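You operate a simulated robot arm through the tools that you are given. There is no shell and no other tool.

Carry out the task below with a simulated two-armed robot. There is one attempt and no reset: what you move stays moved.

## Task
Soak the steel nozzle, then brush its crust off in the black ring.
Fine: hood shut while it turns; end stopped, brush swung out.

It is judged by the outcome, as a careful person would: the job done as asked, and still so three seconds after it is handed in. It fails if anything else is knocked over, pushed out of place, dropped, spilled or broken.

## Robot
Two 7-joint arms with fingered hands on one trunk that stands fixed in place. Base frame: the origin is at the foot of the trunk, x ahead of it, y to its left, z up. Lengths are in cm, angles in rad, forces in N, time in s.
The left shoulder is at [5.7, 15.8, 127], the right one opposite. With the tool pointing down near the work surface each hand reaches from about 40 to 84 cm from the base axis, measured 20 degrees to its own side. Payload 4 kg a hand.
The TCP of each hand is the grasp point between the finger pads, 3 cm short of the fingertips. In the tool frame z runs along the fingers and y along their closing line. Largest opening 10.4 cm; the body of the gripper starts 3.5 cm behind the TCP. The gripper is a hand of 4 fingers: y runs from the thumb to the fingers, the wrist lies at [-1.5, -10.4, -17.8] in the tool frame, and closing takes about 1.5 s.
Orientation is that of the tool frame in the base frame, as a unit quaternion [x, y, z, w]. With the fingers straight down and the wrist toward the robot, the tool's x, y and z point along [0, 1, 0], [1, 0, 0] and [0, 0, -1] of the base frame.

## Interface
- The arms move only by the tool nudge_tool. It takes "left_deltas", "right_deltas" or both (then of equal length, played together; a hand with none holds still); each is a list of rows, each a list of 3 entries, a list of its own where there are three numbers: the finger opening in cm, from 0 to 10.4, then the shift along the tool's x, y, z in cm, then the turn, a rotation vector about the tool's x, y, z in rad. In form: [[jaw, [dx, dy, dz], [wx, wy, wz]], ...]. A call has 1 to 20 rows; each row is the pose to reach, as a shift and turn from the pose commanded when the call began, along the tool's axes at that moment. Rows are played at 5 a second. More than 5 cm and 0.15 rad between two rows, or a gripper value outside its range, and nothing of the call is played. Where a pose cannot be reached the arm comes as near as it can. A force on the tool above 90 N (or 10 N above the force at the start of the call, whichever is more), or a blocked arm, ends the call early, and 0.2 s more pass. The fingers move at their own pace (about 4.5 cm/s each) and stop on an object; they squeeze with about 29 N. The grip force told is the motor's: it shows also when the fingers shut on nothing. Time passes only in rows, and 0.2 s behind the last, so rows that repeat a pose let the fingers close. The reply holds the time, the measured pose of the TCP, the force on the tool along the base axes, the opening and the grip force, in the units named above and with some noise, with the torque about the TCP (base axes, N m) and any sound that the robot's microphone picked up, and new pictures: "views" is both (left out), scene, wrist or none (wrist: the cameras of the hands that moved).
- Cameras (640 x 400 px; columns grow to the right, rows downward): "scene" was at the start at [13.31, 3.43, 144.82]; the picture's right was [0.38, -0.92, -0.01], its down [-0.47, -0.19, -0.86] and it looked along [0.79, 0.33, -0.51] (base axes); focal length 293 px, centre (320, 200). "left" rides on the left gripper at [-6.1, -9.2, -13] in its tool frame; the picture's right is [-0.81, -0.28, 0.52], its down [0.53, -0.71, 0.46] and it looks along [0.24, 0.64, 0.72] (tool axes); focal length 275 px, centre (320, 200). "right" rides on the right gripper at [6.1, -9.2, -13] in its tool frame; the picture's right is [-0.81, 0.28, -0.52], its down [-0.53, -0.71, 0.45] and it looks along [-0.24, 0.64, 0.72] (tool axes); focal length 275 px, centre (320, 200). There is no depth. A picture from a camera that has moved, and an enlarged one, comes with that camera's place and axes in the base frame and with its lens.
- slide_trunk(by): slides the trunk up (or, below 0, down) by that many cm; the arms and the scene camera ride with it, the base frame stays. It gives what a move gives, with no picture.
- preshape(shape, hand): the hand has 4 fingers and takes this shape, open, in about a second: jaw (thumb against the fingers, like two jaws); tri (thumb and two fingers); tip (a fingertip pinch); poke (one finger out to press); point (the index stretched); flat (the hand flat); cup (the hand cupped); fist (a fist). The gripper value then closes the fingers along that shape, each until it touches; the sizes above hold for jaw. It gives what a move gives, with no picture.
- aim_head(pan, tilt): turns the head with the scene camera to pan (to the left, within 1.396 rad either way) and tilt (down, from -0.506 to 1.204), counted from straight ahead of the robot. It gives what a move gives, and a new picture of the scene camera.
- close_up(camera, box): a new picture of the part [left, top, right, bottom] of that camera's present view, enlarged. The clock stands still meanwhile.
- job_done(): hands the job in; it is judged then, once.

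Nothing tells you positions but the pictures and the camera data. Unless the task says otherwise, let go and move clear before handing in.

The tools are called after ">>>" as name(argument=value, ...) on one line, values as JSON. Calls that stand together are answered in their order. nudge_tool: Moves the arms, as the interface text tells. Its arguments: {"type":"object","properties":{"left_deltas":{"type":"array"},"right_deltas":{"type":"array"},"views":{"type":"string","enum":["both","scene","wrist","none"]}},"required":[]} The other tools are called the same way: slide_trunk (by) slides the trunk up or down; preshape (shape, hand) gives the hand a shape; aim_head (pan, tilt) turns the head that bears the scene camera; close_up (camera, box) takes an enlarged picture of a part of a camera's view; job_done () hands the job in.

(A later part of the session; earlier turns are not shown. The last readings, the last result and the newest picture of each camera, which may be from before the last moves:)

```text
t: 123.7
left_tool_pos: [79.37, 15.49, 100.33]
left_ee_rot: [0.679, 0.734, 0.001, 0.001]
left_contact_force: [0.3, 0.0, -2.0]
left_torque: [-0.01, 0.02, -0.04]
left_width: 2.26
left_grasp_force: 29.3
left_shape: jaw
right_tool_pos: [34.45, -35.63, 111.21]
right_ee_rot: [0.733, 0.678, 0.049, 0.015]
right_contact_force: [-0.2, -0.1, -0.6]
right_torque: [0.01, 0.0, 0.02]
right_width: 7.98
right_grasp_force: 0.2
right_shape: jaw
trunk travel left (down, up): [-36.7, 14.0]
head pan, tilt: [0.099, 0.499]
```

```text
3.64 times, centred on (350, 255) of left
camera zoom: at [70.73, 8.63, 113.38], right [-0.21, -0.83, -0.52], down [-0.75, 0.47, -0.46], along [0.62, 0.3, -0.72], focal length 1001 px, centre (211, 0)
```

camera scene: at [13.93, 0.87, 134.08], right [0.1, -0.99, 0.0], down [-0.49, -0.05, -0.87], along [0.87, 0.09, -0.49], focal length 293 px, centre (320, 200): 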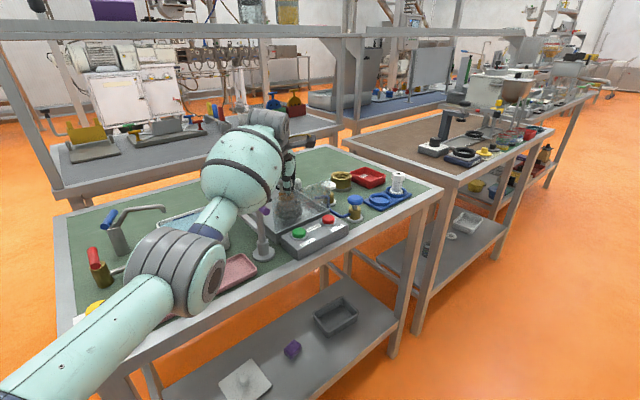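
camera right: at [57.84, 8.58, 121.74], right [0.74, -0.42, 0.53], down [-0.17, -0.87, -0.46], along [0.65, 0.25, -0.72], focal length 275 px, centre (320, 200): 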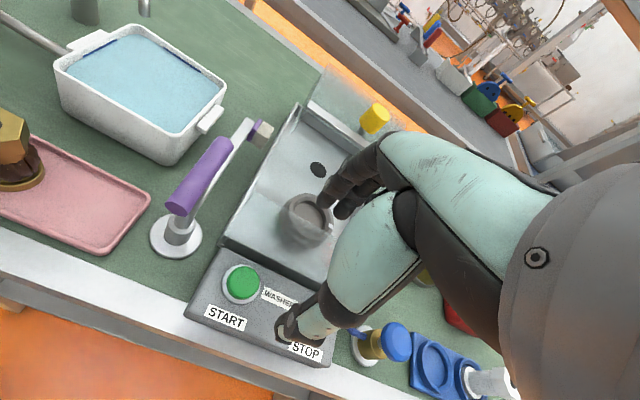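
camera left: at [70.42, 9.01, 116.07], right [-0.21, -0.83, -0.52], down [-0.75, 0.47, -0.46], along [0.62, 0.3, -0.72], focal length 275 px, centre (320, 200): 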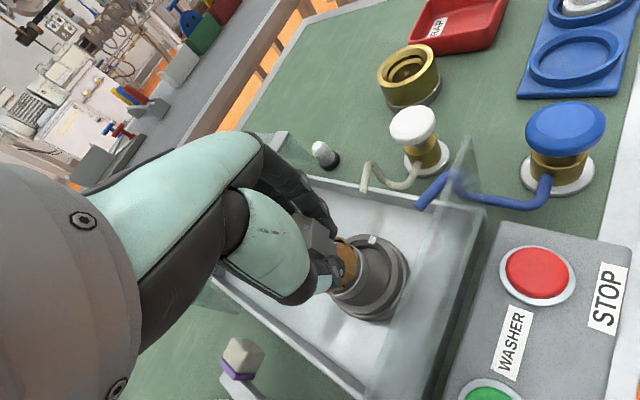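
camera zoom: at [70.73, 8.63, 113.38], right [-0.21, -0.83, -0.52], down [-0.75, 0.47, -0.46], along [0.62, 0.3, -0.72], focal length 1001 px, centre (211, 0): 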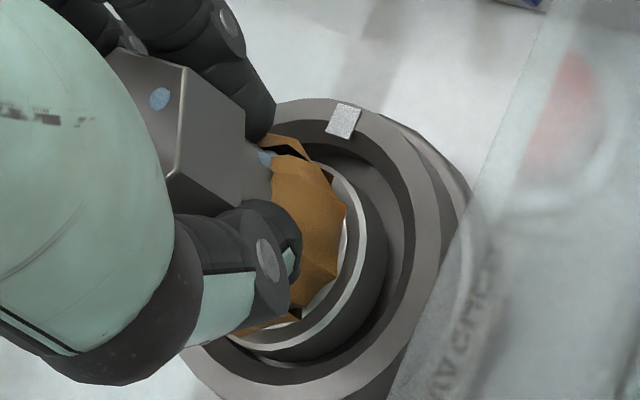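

The base looks centred in the bore. I'll keep lowering in small steps until it seats.

>>> nudge_tool(left_deltas=[[0, [0, 0, 0.25], [0, 0, 0]], [0, [0, 0, 0.5], [0, 0, 0]], [0, [0, 0, 0.75], [0, 0, 0]], [0, [0, 0, 0.75], [0, 0, 0]]], views="none")

>>> close_up(camera="left", box=[290, 200, 410, 310])

```text
t: 124.7
left_tool_pos: [79.32, 15.44, 100.22]
left_ee_rot: [0.678, 0.735, 0.003, 0.002]
left_contact_force: [-2.8, -1.7, 13.3]
left_torque: [0.05, -0.12, 0.04]
left_width: 2.35
left_grasp_force: 29.3
left_shape: jaw
right_tool_pos: [34.17, -35.69, 111.25]
right_ee_rot: [0.733, 0.678, 0.05, 0.015]
right_contact_force: [0.1, -0.3, 0.2]
right_torque: [0.02, 0.01, 0.01]
right_width: 7.98
right_grasp_force: 0.1
right_shape: jaw
trunk travel left (down, up): [-36.7, 14.0]
head pan, tilt: [0.099, 0.499]
```

```text
3.64 times, centred on (350, 255) of left
camera zoom: at [70.59, 8.53, 113.03], right [-0.2, -0.83, -0.52], down [-0.75, 0.47, -0.46], along [0.63, 0.3, -0.72], focal length 1001 px, centre (211, 0)
```

zoom: 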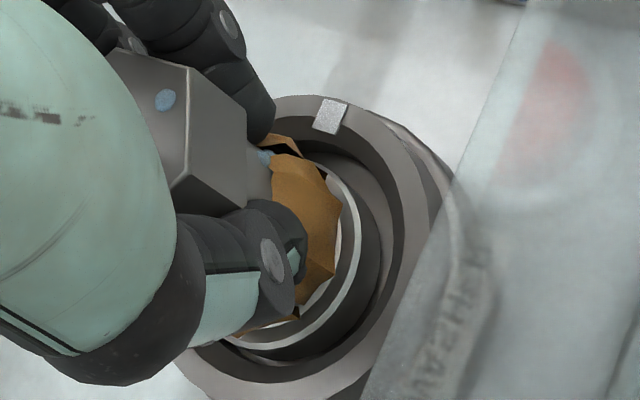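

It made contact at about 13 N with a slight push toward the robot and right, so it may sit on the chamfer. I'll nudge slightly that way under light pressure and see if it drops in.

>>> nudge_tool(left_deltas=[[0, [-0.05, -0.1, 0], [0, 0, 0]], [0, [-0.1, -0.2, 0], [0, 0, 0]], [0, [-0.1, -0.2, 0], [0, 0, 0]]], views="none")

>>> close_up(camera="left", box=[290, 200, 410, 310])

>>> close_up(camera="scene", box=[260, 150, 330, 230])

```text
t: 125.5
left_tool_pos: [79.05, 15.47, 99.98]
left_ee_rot: [0.678, 0.735, 0.003, 0.002]
left_contact_force: [3.0, 0.1, 17.5]
left_torque: [0.16, -0.47, 0.0]
left_width: 2.38
left_grasp_force: 29.4
left_shape: jaw
right_tool_pos: [34.13, -35.84, 111.34]
right_ee_rot: [0.732, 0.679, 0.049, 0.015]
right_contact_force: [-0.8, 0.3, 0.4]
right_torque: [0.01, -0.01, 0.01]
right_width: 7.98
right_grasp_force: 0.1
right_shape: jaw
trunk travel left (down, up): [-36.7, 14.0]
head pan, tilt: [0.099, 0.499]
```

```text
3.64 times, centred on (350, 255) of left
camera zoom: at [70.34, 8.49, 112.9], right [-0.2, -0.83, -0.52], down [-0.75, 0.47, -0.46], along [0.63, 0.3, -0.72], focal length 1001 px, centre (211, 0)
```

zoom: 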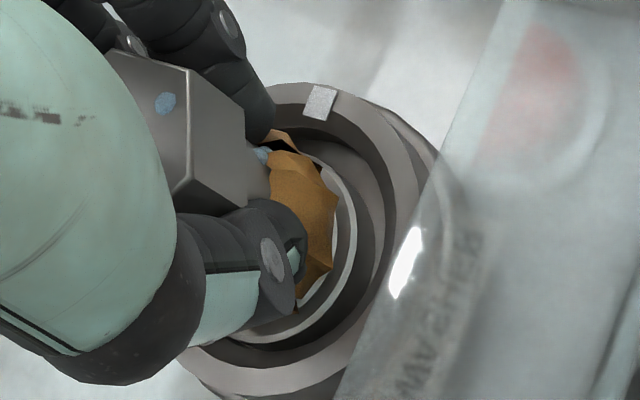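

```text
5.00 times, centred on (295, 190) of scene
camera zoom: at [13.63, 0.8, 134.12], right [0.1, -0.99, 0.0], down [-0.49, -0.05, -0.87], along [0.87, 0.09, -0.49], focal length 1464 px, centre (445, 250)
```

zoom: 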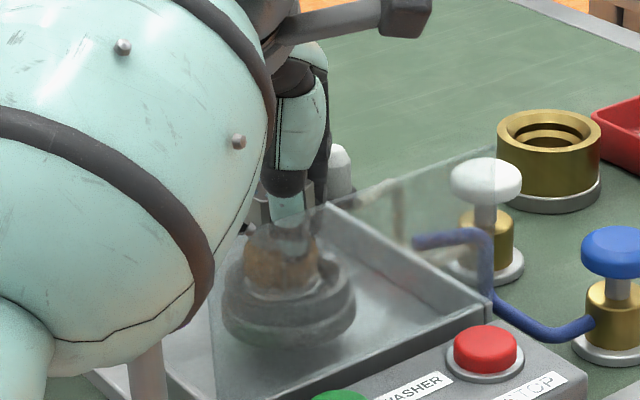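

The base is inside the bore and seated (mostly vertical force). I'll re-centre a touch, relieve the pressure and open the fingers slightly.

>>> nudge_tool(left_deltas=[[0, [0.03, 0.12, -0.2], [0, 0, 0]], [0, [0.03, 0.12, -0.35], [0, 0, 0]], [0, [0.03, 0.12, -0.35], [0, 0, 0]]], views="none")

```text
t: 126.3
left_tool_pos: [79.14, 15.36, 100.14]
left_ee_rot: [0.678, 0.735, 0.001, 0.001]
left_contact_force: [0.2, -0.4, 9.2]
left_torque: [0.1, -0.25, 0.0]
left_width: 2.39
left_grasp_force: 28.8
left_shape: jaw
right_tool_pos: [34.4, -35.78, 111.28]
right_ee_rot: [0.733, 0.678, 0.049, 0.015]
right_contact_force: [0.4, 0.8, -0.5]
right_torque: [0.02, -0.02, -0.01]
right_width: 7.99
right_grasp_force: 0.1
right_shape: jaw
trunk travel left (down, up): [-36.7, 14.0]
head pan, tilt: [0.099, 0.499]
```

Only light force remains. I'll ease up a bit more and open.

>>> nudge_tool(left_deltas=[[0, [0, 0, -0.15], [0, 0, 0]], [2.6, [0, 0, -0.15], [0, 0, 0]], [3.2, [0, 0, -0.15], [0, 0, 0]], [4, [0, 0, -0.15], [0, 0, 0]], [5, [0, 0, -0.15], [0, 0, 0]], [6, [0, 0, -0.15], [0, 0, 0]], [6, [0, 0, -0.15], [0, 0, 0]], [6, [0, 0, -0.15], [0, 0, 0]]], views="none")

>>> close_up(camera="left", box=[270, 180, 410, 310])

>>> close_up(camera="scene", box=[260, 150, 330, 230])

```text
t: 128.1
left_tool_pos: [79.22, 15.54, 100.33]
left_ee_rot: [0.678, 0.735, 0.0, 0.001]
left_contact_force: [-0.2, -0.5, 0.1]
left_torque: [0.02, 0.01, 0.02]
left_width: 5.93
left_grasp_force: 0.1
left_shape: jaw
right_tool_pos: [34.41, -35.64, 111.19]
right_ee_rot: [0.733, 0.678, 0.049, 0.014]
right_contact_force: [0.8, -0.2, 0.5]
right_torque: [-0.02, 0.01, 0.0]
right_width: 7.99
right_grasp_force: 0.1
right_shape: jaw
trunk travel left (down, up): [-36.7, 14.0]
head pan, tilt: [0.099, 0.499]
```

```text
3.08 times, centred on (340, 245) of left
camera zoom: at [70.69, 8.56, 113.17], right [-0.21, -0.83, -0.52], down [-0.75, 0.47, -0.46], along [0.62, 0.3, -0.72], focal length 847 px, centre (258, 62)
```

zoom: 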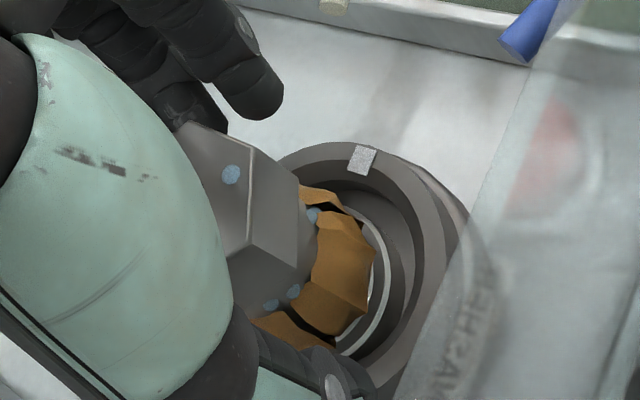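

```text
5.00 times, centred on (295, 190) of scene
camera zoom: at [13.9, 0.86, 134.09], right [0.1, -0.99, 0.0], down [-0.49, -0.05, -0.87], along [0.87, 0.09, -0.49], focal length 1464 px, centre (445, 250)
```

zoom: 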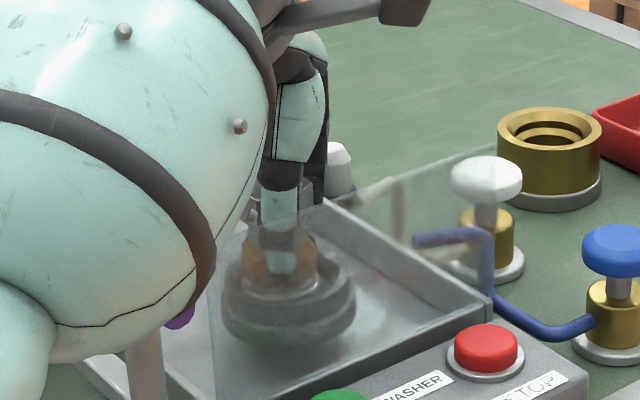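

The nozzle stands in the ring on its own. I'll lift the hand straight up clear of it and check.

>>> nudge_tool(left_deltas=[[7, [0, 0, -0.5], [0, 0, 0]], [7, [0, 0, -1.5], [0, 0, 0]], [7, [0, 0, -2.5], [0, 0, 0]], [7, [0, 0, -4], [0, 0, 0]], [7, [0, 0, -6], [0, 0, 0]], [7, [0, 0, -8], [0, 0, 0]], [7, [0, 0, -10], [0, 0, 0]], [7, [0, 0, -10], [0, 0, 0]]])

>>> close_up(camera="left", box=[270, 180, 430, 330])

>>> close_up(camera="scene", box=[240, 120, 340, 240])

```text
t: 129.9
left_tool_pos: [79.79, 15.31, 110.19]
left_ee_rot: [0.678, 0.735, 0.001, 0.001]
left_contact_force: [0.0, 0.3, -0.4]
left_torque: [0.0, -0.01, 0.0]
left_width: 6.96
left_grasp_force: 0.0
left_shape: jaw
right_tool_pos: [34.51, -35.69, 111.23]
right_ee_rot: [0.733, 0.678, 0.049, 0.014]
right_contact_force: [0.4, 0.4, -0.9]
right_torque: [0.02, 0.01, 0.0]
right_width: 8.0
right_grasp_force: 0.1
right_shape: jaw
trunk travel left (down, up): [-36.7, 14.0]
head pan, tilt: [0.099, 0.499]
camera scene: at [13.92, 0.87, 134.08], right [0.1, -0.99, 0.0], down [-0.49, -0.05, -0.87], along [0.87, 0.09, -0.49], focal length 293 px, centre (320, 200)
camera left: at [71.21, 8.49, 123.24], right [-0.21, -0.83, -0.52], down [-0.75, 0.47, -0.46], along [0.62, 0.3, -0.72], focal length 275 px, centre (320, 200)
```

scene: 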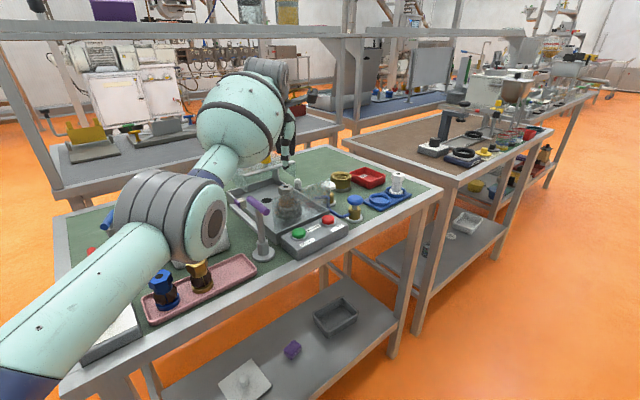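
left: 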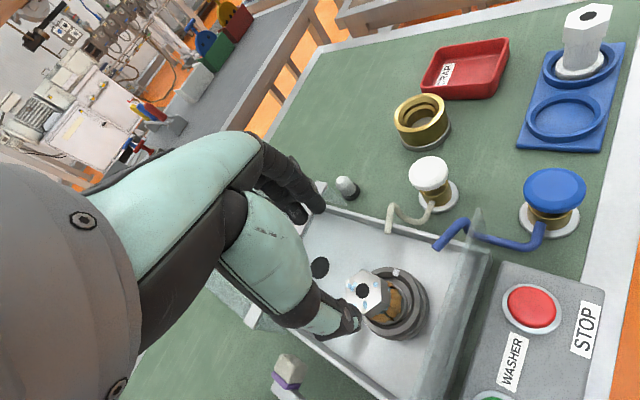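

```text
2.67 times, centred on (350, 255) of left
camera zoom: at [71.21, 8.49, 123.24], right [-0.21, -0.83, -0.52], down [-0.75, 0.47, -0.46], along [0.62, 0.3, -0.72], focal length 734 px, centre (240, 53)
```

zoom: 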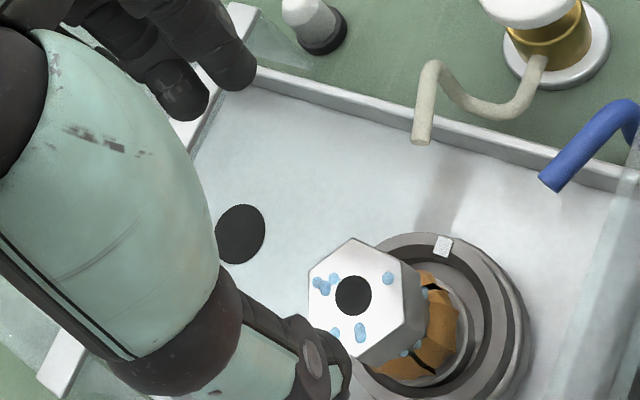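

```text
3.33 times, centred on (290, 180) of scene
camera zoom: at [13.92, 0.87, 134.08], right [0.1, -0.99, 0.0], down [-0.49, -0.05, -0.87], along [0.87, 0.09, -0.49], focal length 976 px, centre (420, 267)
```

zoom: 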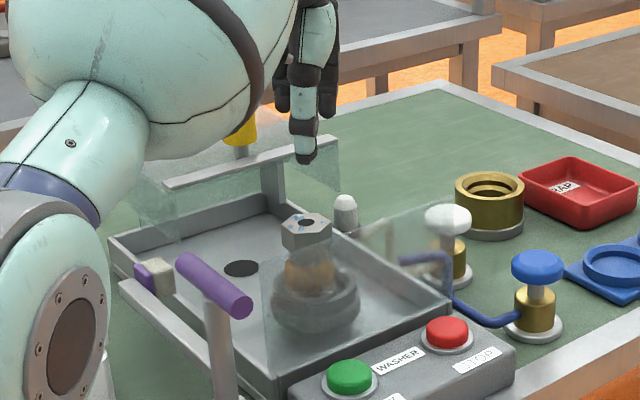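

The nozzle stands upright, centred in the ring. Next come the brush and the hood, so I'll look closely at the hood's side, the brush head and arm heights.

>>> close_up(camera="scene", box=[220, 150, 320, 240])

>>> close_up(camera="right", box=[0, 0, 640, 400])

```text
4.44 times, centred on (270, 195) of scene
camera zoom: at [13.92, 0.87, 134.08], right [0.1, -0.99, 0.0], down [-0.49, -0.05, -0.87], along [0.87, 0.09, -0.49], focal length 1302 px, centre (542, 222)
```

zoom: 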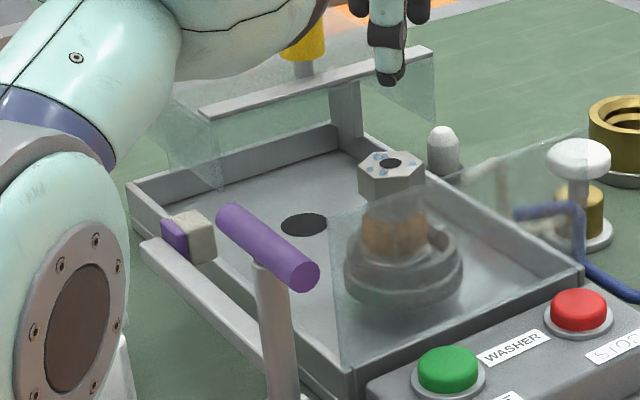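

```text
1.00 times, centred on (320, 200) of right (not enlarged: the box is as wide or as high as the picture)
camera zoom: at [24.63, -29.39, 123.74], right [0.17, -0.85, 0.5], down [-0.71, -0.45, -0.54], along [0.69, -0.26, -0.68], focal length 275 px, centre (320, 200)
```

zoom: 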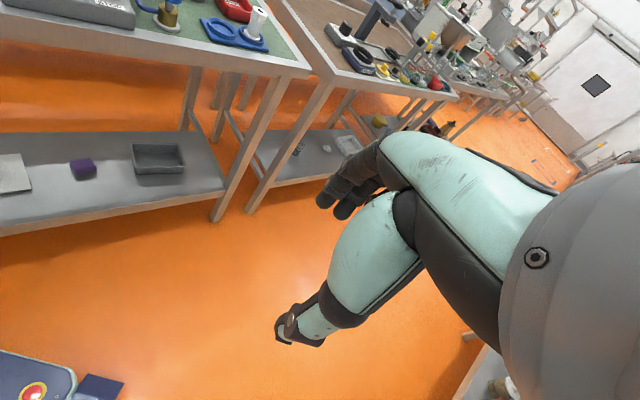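

The hood is a glass box that appears to slide along the tray, with its yellow knob at about [86, 22.8, 105.5]. I'll bring the left hand, tilted forward with fingers to hook behind the knob, to a pre-grasp above and behind it.

>>> nudge_tool(left_deltas=[[7, [0.5, 0, -3], [-0.1, 0, 0]], [6, [2, 0.3, -4.5], [-0.2, 0, 0]], [5, [3.5, 0.8, -5], [-0.3, 0, 0]], [5, [5, 1.3, -4.5], [-0.4, 0, 0]], [5, [6, 1.8, -3.5], [-0.5, 0, 0]], [5, [6.9, 2.2, -2.5], [-0.6, 0, 0]], [5, [6.9, 2.2, -2.3], [-0.6, 0, 0]], [5, [6.9, 2.2, -2.3], [-0.6, 0, 0]]])

>>> aim_head(pan=0.2, tilt=0.45)

>>> close_up(camera="scene", box=[230, 80, 400, 220])

>>> close_up(camera="left", box=[240, 130, 440, 300])

```text
t: 130.3
left_tool_pos: [77.88, 15.99, 114.11]
left_ee_rot: [0.676, 0.734, 0.041, 0.038]
left_contact_force: [0.5, 0.0, -0.1]
left_torque: [0.0, 0.01, -0.02]
left_width: 6.02
left_grasp_force: 0.2
left_shape: jaw
right_tool_pos: [33.3, -36.4, 112.31]
right_ee_rot: [0.742, 0.667, 0.061, 0.017]
right_contact_force: [0.0, 0.4, 1.0]
right_torque: [-0.02, -0.05, 0.0]
right_width: 7.97
right_grasp_force: 0.1
right_shape: jaw
trunk travel left (down, up): [-36.7, 14.0]
head pan, tilt: [0.099, 0.499]
stopped in row 2 (left hand): the arm was blocked; the commanded pose is now the measured one
camera scene: at [13.66, 0.9, 134.11], right [0.1, -0.99, 0.0], down [-0.49, -0.05, -0.87], along [0.87, 0.09, -0.49], focal length 293 px, centre (320, 200)
camera left: at [67.93, 8.96, 126.03], right [-0.15, -0.83, -0.54], down [-0.7, 0.48, -0.53], along [0.7, 0.3, -0.65], focal length 275 px, centre (320, 200)
```

scene: 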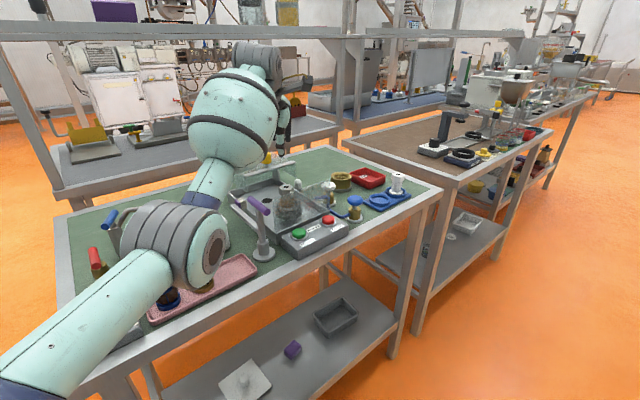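
left: 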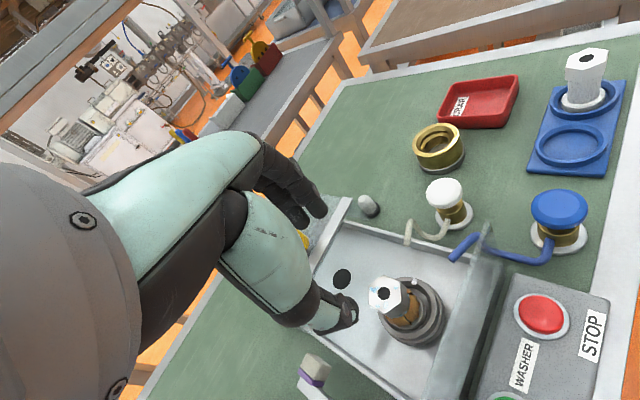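

```text
t: 131.0
left_tool_pos: [78.0, 15.89, 114.14]
left_ee_rot: [0.677, 0.734, 0.041, 0.039]
left_contact_force: [0.3, -0.1, 0.2]
left_torque: [0.0, -0.02, -0.01]
left_width: 6.05
left_grasp_force: 0.0
left_shape: jaw
right_tool_pos: [33.54, -36.36, 112.17]
right_ee_rot: [0.741, 0.668, 0.06, 0.015]
right_contact_force: [0.0, -0.2, -0.2]
right_torque: [-0.01, -0.05, 0.0]
right_width: 7.97
right_grasp_force: 0.1
right_shape: jaw
trunk travel left (down, up): [-36.7, 14.0]
head pan, tilt: [0.201, 0.45]
camera scene: at [13.75, 1.77, 134.55], right [0.2, -0.98, 0.0], down [-0.44, -0.09, -0.89], along [0.88, 0.18, -0.45], focal length 293 px, centre (320, 200)
```

scene: 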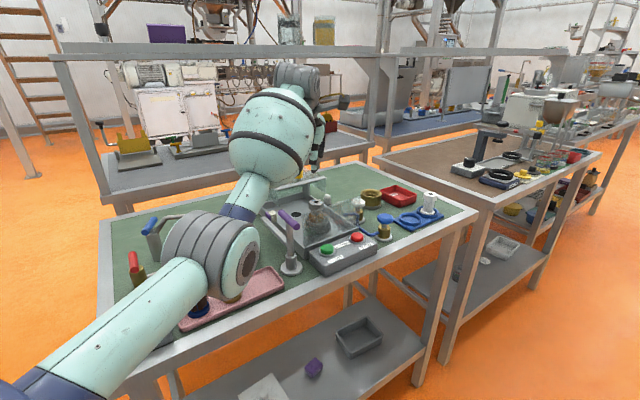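

```text
2.86 times, centred on (315, 150) of scene
camera zoom: at [13.75, 1.77, 134.55], right [0.2, -0.98, 0.0], down [-0.44, -0.09, -0.89], along [0.88, 0.18, -0.45], focal length 837 px, centre (334, 343)
```

zoom: 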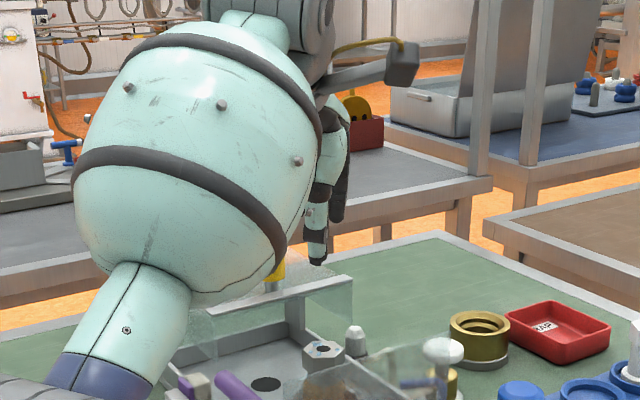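

```text
2.35 times, centred on (340, 215) of left
camera zoom: at [68.09, 8.88, 125.99], right [-0.15, -0.83, -0.54], down [-0.7, 0.48, -0.53], along [0.7, 0.3, -0.65], focal length 648 px, centre (273, 165)
```

zoom: 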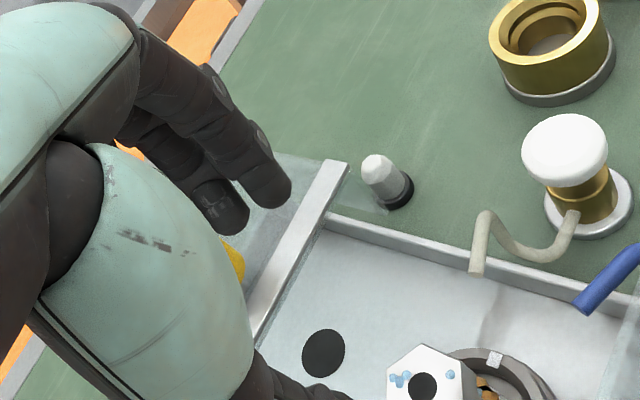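

The arm was blocked again early in that motion. I'll look at the chest and upper arm again.

>>> aim_head(pan=0.7, tilt=1.1)

```text
t: 132.0
left_tool_pos: [78.13, 15.85, 114.12]
left_ee_rot: [0.677, 0.734, 0.04, 0.038]
left_contact_force: [0.4, -0.2, -0.1]
left_torque: [0.0, 0.01, 0.0]
left_width: 6.05
left_grasp_force: 0.0
left_shape: jaw
right_tool_pos: [33.66, -36.42, 112.15]
right_ee_rot: [0.741, 0.668, 0.061, 0.016]
right_contact_force: [-1.1, 0.5, 0.0]
right_torque: [-0.01, 0.05, -0.01]
right_width: 8.02
right_grasp_force: 0.0
right_shape: jaw
trunk travel left (down, up): [-36.7, 14.0]
head pan, tilt: [0.7, 1.1]
camera scene: at [9.59, 4.01, 129.38], right [0.64, -0.77, -0.01], down [-0.69, -0.57, -0.45], along [0.34, 0.29, -0.9], focal length 293 px, centre (320, 200)
```

scene: 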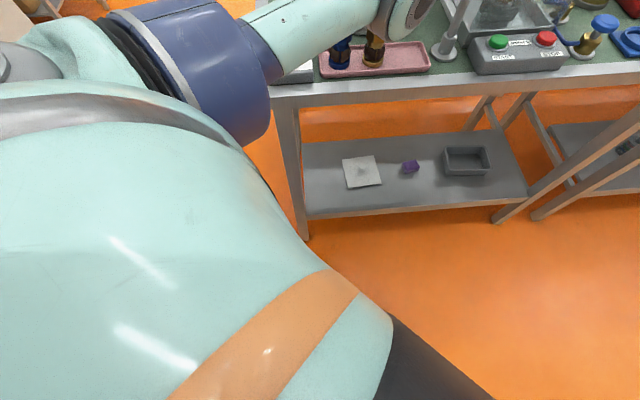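

The round chest is close to the upper arm when the hand is straight ahead, so I should keep the arm more outward. I'll retreat to the left first, then approach the knob from the left with the hand turned slightly inward.

>>> nudge_tool(left_deltas=[[6, [1.5, -1.5, 0], [0, 0, 0]], [6, [4, -3.3, -0.3], [0, 0, 0.05]], [6, [6.5, -5, -0.5], [0, 0, 0.1]], [6, [9, -6.3, -0.7], [0, 0, 0.17]], [6, [9, -6.3, -0.7], [0, 0, 0.17]]], views="none")

>>> aim_head(pan=0.4, tilt=0.5)

```text
t: 133.2
left_tool_pos: [71.05, 24.18, 114.21]
left_ee_rot: [0.737, 0.673, 0.044, 0.034]
left_contact_force: [0.0, -0.2, -1.4]
left_torque: [-0.01, -0.05, -0.01]
left_width: 6.05
left_grasp_force: 0.0
left_shape: jaw
right_tool_pos: [33.67, -36.51, 112.16]
right_ee_rot: [0.741, 0.668, 0.061, 0.015]
right_contact_force: [-0.2, 0.1, -0.1]
right_torque: [-0.02, -0.01, 0.01]
right_width: 8.0
right_grasp_force: 0.0
right_shape: jaw
trunk travel left (down, up): [-36.7, 14.0]
head pan, tilt: [0.7, 1.1]
```

```text
t: 134.2
left_tool_pos: [71.05, 24.25, 114.1]
left_ee_rot: [0.737, 0.673, 0.045, 0.034]
left_contact_force: [0.9, 0.1, 0.3]
left_torque: [0.01, -0.01, 0.03]
left_width: 6.04
left_grasp_force: 0.1
left_shape: jaw
right_tool_pos: [33.77, -36.38, 112.12]
right_ee_rot: [0.741, 0.669, 0.06, 0.015]
right_contact_force: [0.1, 0.4, 0.2]
right_torque: [0.0, -0.02, 0.01]
right_width: 7.99
right_grasp_force: 0.1
right_shape: jaw
trunk travel left (down, up): [-36.7, 14.0]
head pan, tilt: [0.4, 0.499]
camera scene: at [13.22, 3.49, 134.09], right [0.39, -0.92, -0.01], down [-0.45, -0.19, -0.87], along [0.8, 0.34, -0.49], focal length 293 px, centre (320, 200)
```

scene: 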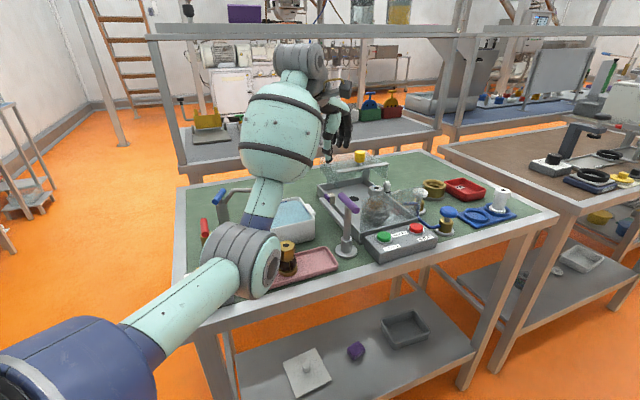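

Now I'll extend toward the knob from here while tilting the hand forward.

>>> nudge_tool(left_deltas=[[5, [0, 1.5, 0], [-0.08, 0, 0]], [5, [0.05, 3.2, 0.5], [-0.16, 0, 0]], [5, [0.1, 5, 1], [-0.24, 0, 0]], [5, [0.15, 6.8, 1.6], [-0.32, 0, 0]], [5, [0.2, 8.6, 2.4], [-0.4, 0, 0]], [5, [0.26, 10.3, 3.2], [-0.49, 0, 0]], [5, [0.26, 10.3, 3.2], [-0.49, 0, 0]], [5, [0.26, 10.3, 3.2], [-0.49, 0, 0]]])

>>> close_up(camera="scene", box=[290, 90, 430, 220])

>>> close_up(camera="left", box=[240, 150, 440, 320])

```text
t: 136.0
left_tool_pos: [81.71, 23.69, 111.89]
left_ee_rot: [0.707, 0.643, 0.206, 0.213]
left_contact_force: [0.1, -1.0, -0.7]
left_torque: [0.02, 0.02, -0.01]
left_width: 5.02
left_grasp_force: 0.1
left_shape: jaw
right_tool_pos: [33.72, -36.4, 112.17]
right_ee_rot: [0.741, 0.668, 0.06, 0.014]
right_contact_force: [0.3, -0.3, -0.1]
right_torque: [0.0, -0.01, 0.0]
right_width: 8.01
right_grasp_force: 0.2
right_shape: jaw
trunk travel left (down, up): [-36.7, 14.0]
head pan, tilt: [0.4, 0.499]
camera scene: at [13.21, 3.5, 134.1], right [0.39, -0.92, -0.01], down [-0.45, -0.19, -0.87], along [0.8, 0.34, -0.49], focal length 293 px, centre (320, 200)
camera left: at [66.29, 18.76, 117.23], right [-0.01, -0.8, -0.6], down [-0.28, 0.57, -0.77], along [0.96, 0.16, -0.23], focal length 275 px, centre (320, 200)
```

scene: 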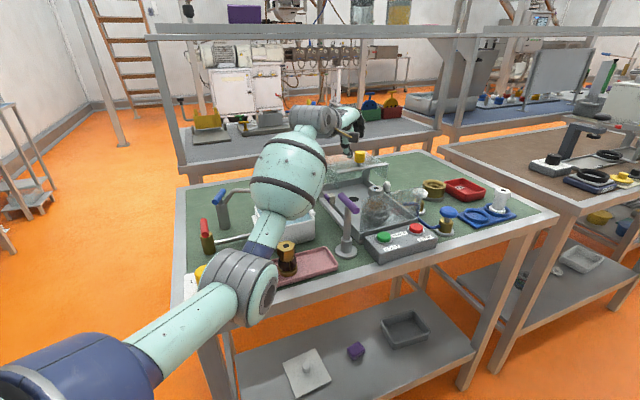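
left: 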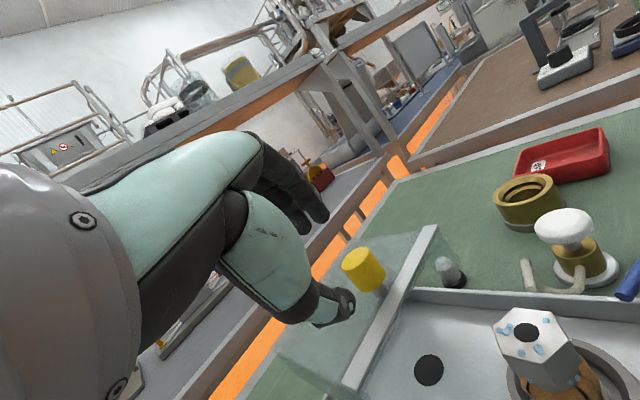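

```text
3.08 times, centred on (360, 155) of scene
camera zoom: at [13.21, 3.5, 134.1], right [0.39, -0.92, -0.01], down [-0.45, -0.19, -0.87], along [0.8, 0.34, -0.49], focal length 901 px, centre (197, 338)
```

zoom: 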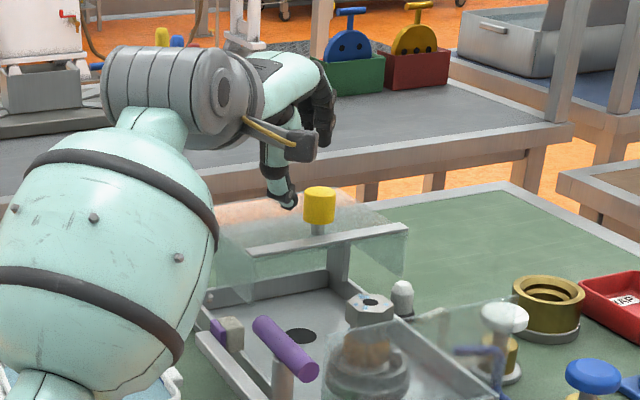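

```text
2.35 times, centred on (340, 235) of left
camera zoom: at [66.29, 18.76, 117.23], right [-0.01, -0.8, -0.6], down [-0.28, 0.57, -0.77], along [0.96, 0.16, -0.23], focal length 648 px, centre (273, 118)
```

zoom: 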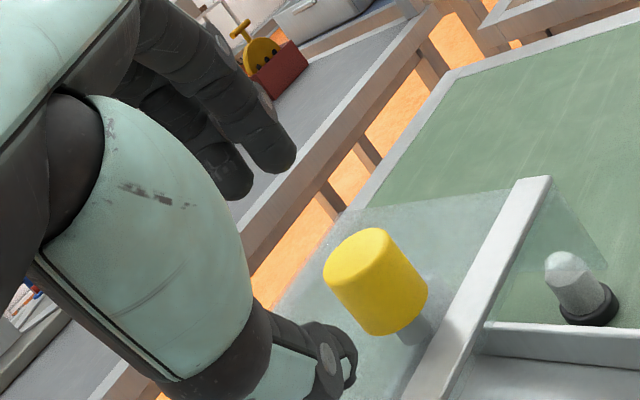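

The knob lies straight ahead along the fingers, about 7.5 cm from the grasp point. I'll advance along the finger direction so that the fingers straddle its top.

>>> nudge_tool(left_deltas=[[5, [-0.35, 0, 1], [0, 0, 0]], [5, [-0.7, 0, 2], [0, 0, 0]], [5, [-0.7, -0.1, 3], [0, 0, 0]], [5, [-0.7, -0.1, 4], [0, 0, 0]], [5, [-0.7, -0.1, 4.6], [0, 0, 0]], [5, [-0.7, -0.1, 4.6], [0, 0, 0]], [5, [-0.7, -0.1, 4.6], [0, 0, 0]]])

>>> close_up(camera="scene", box=[310, 100, 430, 210])

>>> close_up(camera="left", box=[240, 170, 420, 320])

```text
t: 137.6
left_tool_pos: [84.2, 22.98, 108.06]
left_ee_rot: [0.707, 0.643, 0.206, 0.213]
left_contact_force: [-0.3, -1.1, 0.0]
left_torque: [0.0, -0.03, 0.02]
left_width: 5.03
left_grasp_force: 0.0
left_shape: jaw
right_tool_pos: [33.65, -36.62, 112.17]
right_ee_rot: [0.741, 0.669, 0.06, 0.015]
right_contact_force: [-0.5, -0.1, 0.6]
right_torque: [-0.02, 0.03, -0.03]
right_width: 8.0
right_grasp_force: 0.0
right_shape: jaw
trunk travel left (down, up): [-36.7, 14.0]
head pan, tilt: [0.4, 0.499]
camera scene: at [13.22, 3.49, 134.1], right [0.39, -0.92, -0.01], down [-0.45, -0.19, -0.87], along [0.8, 0.34, -0.49], focal length 293 px, centre (320, 200)
camera left: at [68.79, 18.0, 113.41], right [-0.01, -0.8, -0.6], down [-0.28, 0.57, -0.77], along [0.96, 0.16, -0.23], focal length 275 px, centre (320, 200)
```

scene: 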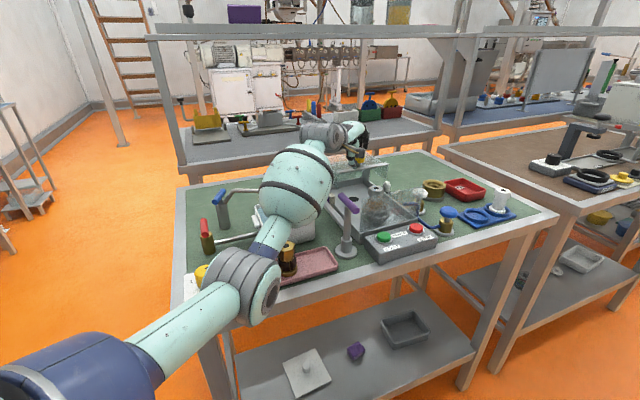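
left: 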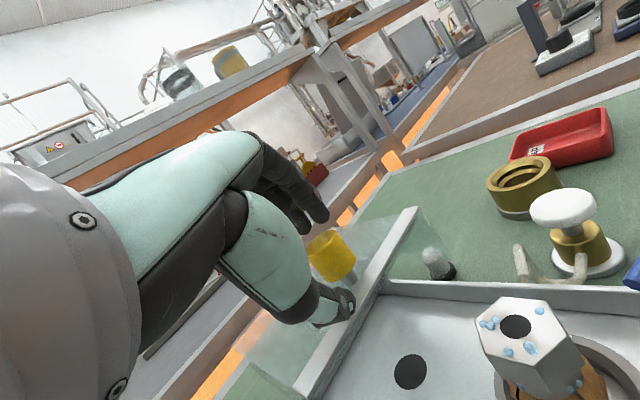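

```text
3.64 times, centred on (370, 155) of scene
camera zoom: at [13.22, 3.49, 134.1], right [0.39, -0.92, -0.01], down [-0.45, -0.19, -0.87], along [0.8, 0.34, -0.49], focal length 1065 px, centre (138, 364)
```

zoom: 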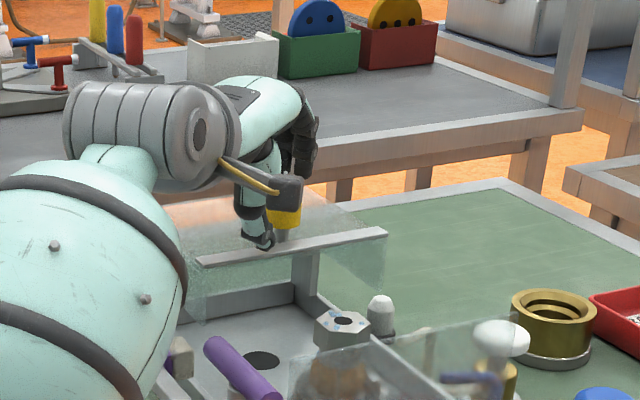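

```text
2.67 times, centred on (330, 245) of left
camera zoom: at [68.79, 18.0, 113.41], right [-0.01, -0.8, -0.6], down [-0.28, 0.57, -0.77], along [0.96, 0.16, -0.23], focal length 734 px, centre (293, 80)
```

zoom: 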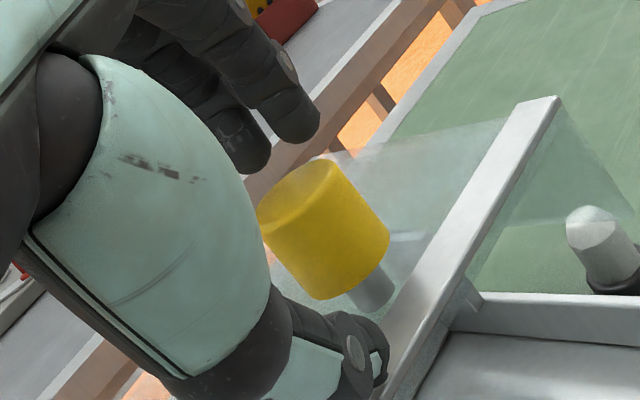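

The knob is between the thumb and fingers. I'll advance another 0.4 cm and close on it.

>>> nudge_tool(left_deltas=[[5, [-0.25, 0, 0.4], [0, 0, 0]], [4, [-0.25, 0, 0.4], [0, 0, 0]], [3, [-0.25, 0, 0.4], [0, 0, 0]], [2, [-0.25, 0, 0.4], [0, 0, 0]], [1, [-0.25, 0, 0.4], [0, 0, 0]], [0, [-0.25, 0, 0.4], [0, 0, 0]], [0, [-0.25, 0, 0.4], [0, 0, 0]], [0, [-0.25, 0, 0.4], [0, 0, 0]]])

>>> close_up(camera="left", box=[240, 170, 420, 320])

```text
t: 139.4
left_tool_pos: [84.14, 22.63, 108.04]
left_ee_rot: [0.706, 0.643, 0.207, 0.213]
left_contact_force: [1.6, -1.9, 13.5]
left_torque: [-0.14, -0.38, 0.05]
left_width: 1.54
left_grasp_force: 29.2
left_shape: jaw
right_tool_pos: [33.47, -36.46, 112.25]
right_ee_rot: [0.741, 0.669, 0.061, 0.015]
right_contact_force: [-0.1, 0.3, 1.1]
right_torque: [0.04, 0.01, -0.01]
right_width: 8.01
right_grasp_force: 0.1
right_shape: jaw
trunk travel left (down, up): [-36.7, 14.0]
head pan, tilt: [0.4, 0.499]
camera scene: at [13.0, 3.43, 134.13], right [0.39, -0.92, -0.01], down [-0.45, -0.19, -0.87], along [0.8, 0.34, -0.49], focal length 293 px, centre (320, 200)
camera left: at [68.8, 17.7, 113.36], right [0.0, -0.8, -0.6], down [-0.28, 0.57, -0.77], along [0.96, 0.16, -0.23], focal length 275 px, centre (320, 200)
```

scene: 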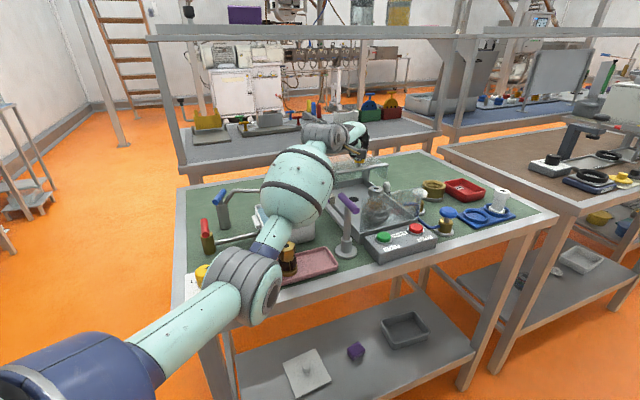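
left: 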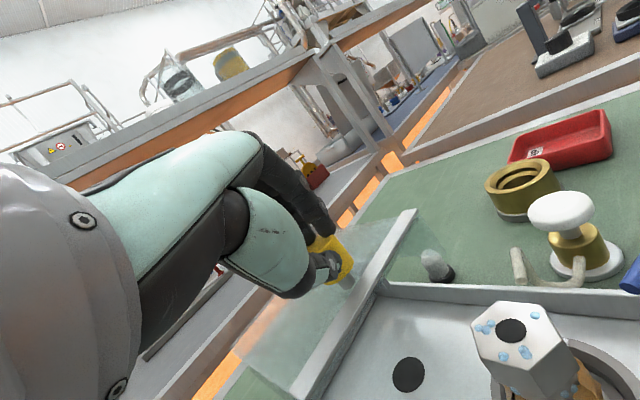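

```text
2.67 times, centred on (330, 245) of left
camera zoom: at [68.8, 17.7, 113.36], right [0.0, -0.8, -0.6], down [-0.28, 0.57, -0.77], along [0.96, 0.16, -0.23], focal length 734 px, centre (293, 80)
```

zoom: 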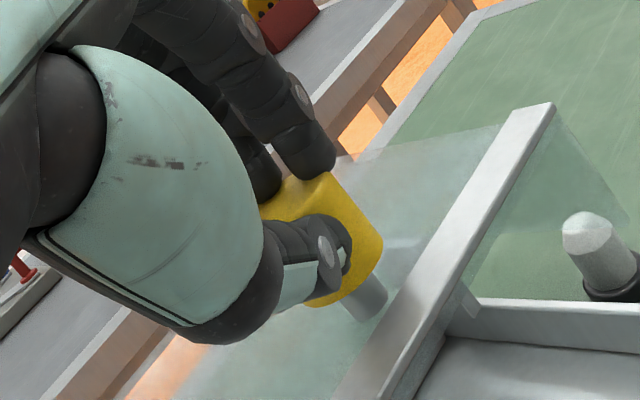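

The knob is gripped. I'll pull gently 2 cm along the tray axis toward the front and see whether the hood follows.

>>> nudge_tool(left_deltas=[[0, [-0.38, -0.2, -0.35], [0, 0, 0]], [0, [-0.77, -0.45, -0.55], [0, 0, 0]], [0, [-1.15, -0.7, -0.73], [0, 0, 0]], [0, [-1.53, -0.97, -0.92], [0, 0, 0]], [0, [-1.53, -0.97, -0.92], [0, 0, 0]]])

>>> close_up(camera="left", box=[240, 170, 420, 320])

```text
t: 140.6
left_tool_pos: [82.7, 21.1, 108.17]
left_ee_rot: [0.707, 0.643, 0.206, 0.212]
left_contact_force: [1.6, -2.2, 9.7]
left_torque: [-0.15, -0.22, 0.01]
left_width: 1.53
left_grasp_force: 28.8
left_shape: jaw
right_tool_pos: [33.49, -36.39, 112.25]
right_ee_rot: [0.741, 0.668, 0.061, 0.015]
right_contact_force: [-0.4, -0.6, 0.3]
right_torque: [-0.03, -0.05, -0.01]
right_width: 8.02
right_grasp_force: 0.0
right_shape: jaw
trunk travel left (down, up): [-36.7, 14.0]
head pan, tilt: [0.4, 0.499]
camera scene: at [13.06, 3.42, 134.12], right [0.39, -0.92, -0.01], down [-0.45, -0.19, -0.87], along [0.8, 0.34, -0.49], focal length 293 px, centre (320, 200)
camera left: at [67.3, 16.24, 113.44], right [-0.01, -0.8, -0.6], down [-0.28, 0.57, -0.77], along [0.96, 0.16, -0.23], focal length 275 px, centre (320, 200)
```

scene: 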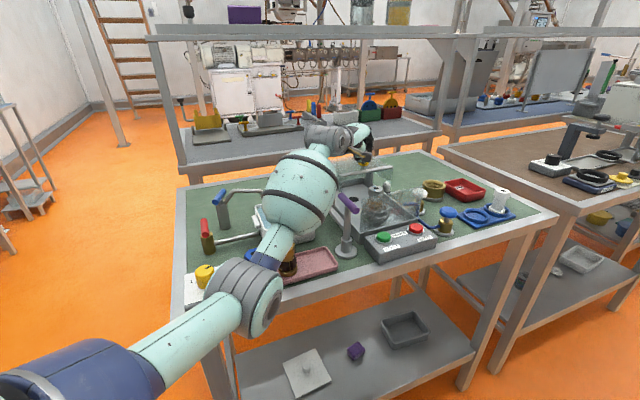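
left: 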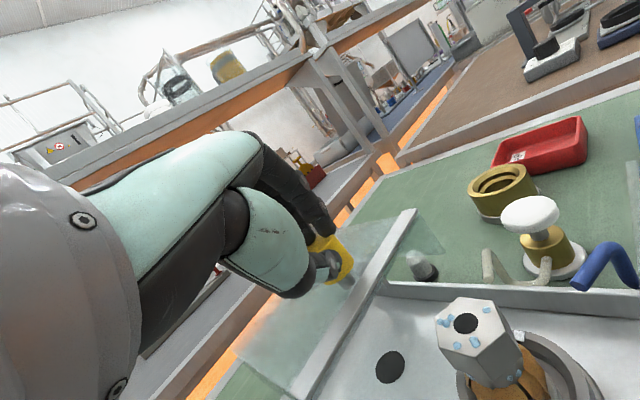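

```text
2.67 times, centred on (330, 245) of left
camera zoom: at [67.3, 16.24, 113.44], right [-0.01, -0.8, -0.6], down [-0.28, 0.57, -0.77], along [0.96, 0.16, -0.23], focal length 734 px, centre (293, 80)
```

zoom: 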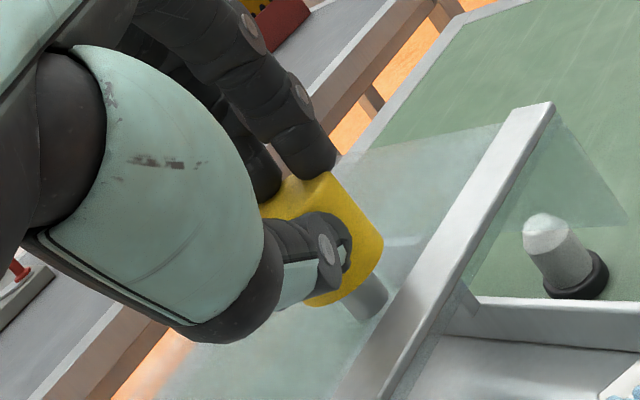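

The hood slides forward with the knob under small force. I'll keep pulling along the tray axis for most of its travel.

>>> nudge_tool(left_deltas=[[0, [-0.61, -0.32, -0.45], [0, 0, 0]], [0, [-1.23, -0.7, -0.8], [0, 0, 0]], [0, [-1.84, -1.1, -1.1], [0, 0, 0]], [0, [-2.45, -1.5, -1.4], [0, 0, 0]], [0, [-3.07, -1.92, -1.7], [0, 0, 0]], [0, [-3.68, -2.33, -2], [0, 0, 0]], [0, [-4.3, -2.75, -2.3], [0, 0, 0]], [0, [-4.9, -3.16, -2.6], [0, 0, 0]], [0, [-5.5, -3.6, -2.9], [0, 0, 0]], [0, [-6.1, -4, -3.2], [0, 0, 0]], [0, [-6.75, -4.4, -3.5], [0, 0, 0]], [0, [-7.4, -4.85, -3.8], [0, 0, 0]], [0, [-8, -5.26, -4.1], [0, 0, 0]], [0, [-8, -5.26, -4.1], [0, 0, 0]]])

>>> close_up(camera="scene", box=[300, 120, 440, 260])

```text
t: 143.6
left_tool_pos: [75.46, 13.83, 108.18]
left_ee_rot: [0.706, 0.643, 0.206, 0.213]
left_contact_force: [-3.8, 0.9, -1.6]
left_torque: [-0.02, 0.3, 0.12]
left_width: 1.45
left_grasp_force: 28.4
left_shape: jaw
right_tool_pos: [33.6, -36.29, 112.13]
right_ee_rot: [0.741, 0.669, 0.059, 0.014]
right_contact_force: [0.0, 0.4, -0.2]
right_torque: [0.0, -0.01, 0.02]
right_width: 8.04
right_grasp_force: 0.0
right_shape: jaw
trunk travel left (down, up): [-36.7, 14.0]
head pan, tilt: [0.4, 0.499]
camera scene: at [13.18, 3.54, 134.1], right [0.39, -0.92, 0.0], down [-0.45, -0.19, -0.87], along [0.8, 0.34, -0.49], focal length 293 px, centre (320, 200)
camera left: at [60.04, 8.84, 113.58], right [-0.01, -0.8, -0.6], down [-0.28, 0.57, -0.77], along [0.96, 0.16, -0.23], focal length 275 px, centre (320, 200)
```

scene: 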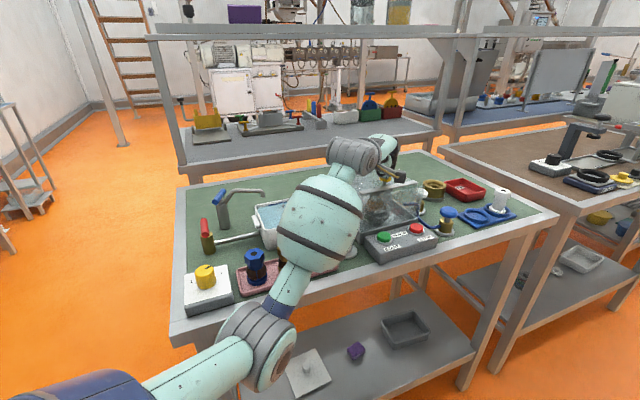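
left: 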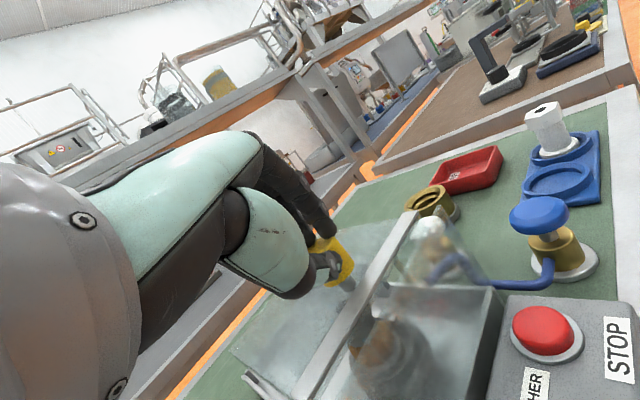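

```text
2.86 times, centred on (370, 190) of scene
camera zoom: at [13.18, 3.54, 134.1], right [0.39, -0.92, 0.0], down [-0.45, -0.19, -0.87], along [0.8, 0.34, -0.49], focal length 837 px, centre (177, 229)
```

zoom: 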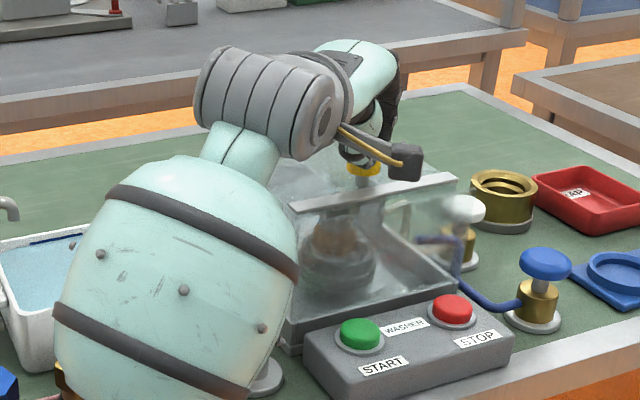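

The hood now covers the nozzle. I'll continue slowly for the last few centimetres until it meets the front pane.

>>> nudge_tool(left_deltas=[[0, [-0.31, -0.21, -0.15], [0, 0, 0]], [0, [-0.61, -0.42, -0.3], [0, 0, 0]], [0, [-0.92, -0.63, -0.45], [0, 0, 0]], [0, [-1.23, -0.83, -0.6], [0, 0, 0]], [0, [-1.53, -1.04, -0.75], [0, 0, 0]], [0, [-1.84, -1.25, -0.9], [0, 0, 0]], [0, [-1.84, -1.25, -0.9], [0, 0, 0]]])

>>> close_up(camera="left", box=[280, 180, 520, 400])

```text
t: 145.2
left_tool_pos: [73.35, 11.94, 108.51]
left_ee_rot: [0.706, 0.642, 0.207, 0.214]
left_contact_force: [1.1, -0.1, 11.4]
left_torque: [0.1, -0.27, 0.01]
left_width: 1.35
left_grasp_force: 29.2
left_shape: jaw
right_tool_pos: [33.54, -36.45, 112.16]
right_ee_rot: [0.741, 0.669, 0.061, 0.016]
right_contact_force: [0.6, -0.1, -0.2]
right_torque: [-0.01, -0.01, 0.01]
right_width: 8.01
right_grasp_force: 0.1
right_shape: jaw
trunk travel left (down, up): [-36.7, 14.0]
head pan, tilt: [0.4, 0.499]
camera scene: at [13.0, 3.45, 134.13], right [0.39, -0.92, 0.0], down [-0.45, -0.19, -0.87], along [0.8, 0.34, -0.49], focal length 293 px, centre (320, 200)
camera left: at [58.09, 7.02, 113.8], right [0.0, -0.8, -0.6], down [-0.28, 0.57, -0.77], along [0.96, 0.16, -0.22], focal length 275 px, centre (320, 200)
```

scene: 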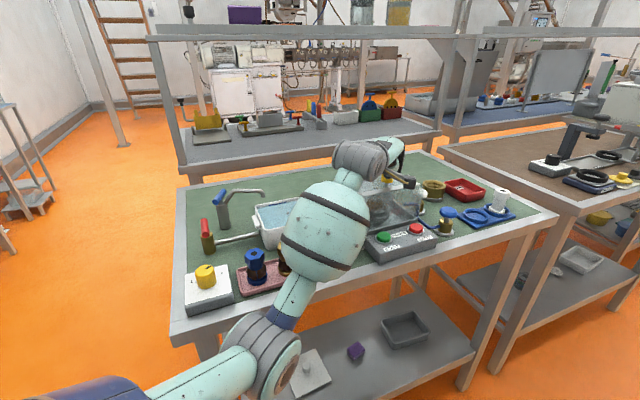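
left: 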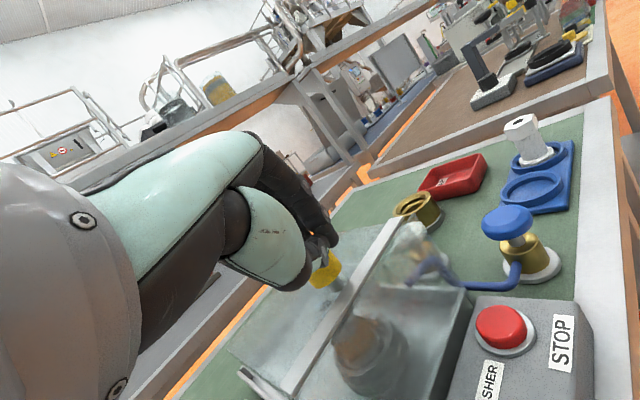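

```text
1.82 times, centred on (400, 290) of left
camera zoom: at [58.09, 7.02, 113.8], right [0.0, -0.8, -0.6], down [-0.28, 0.57, -0.77], along [0.96, 0.16, -0.22], focal length 500 px, centre (174, 36)
```

zoom: 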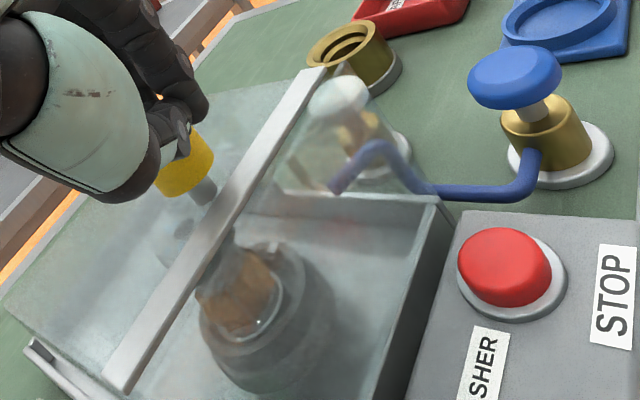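

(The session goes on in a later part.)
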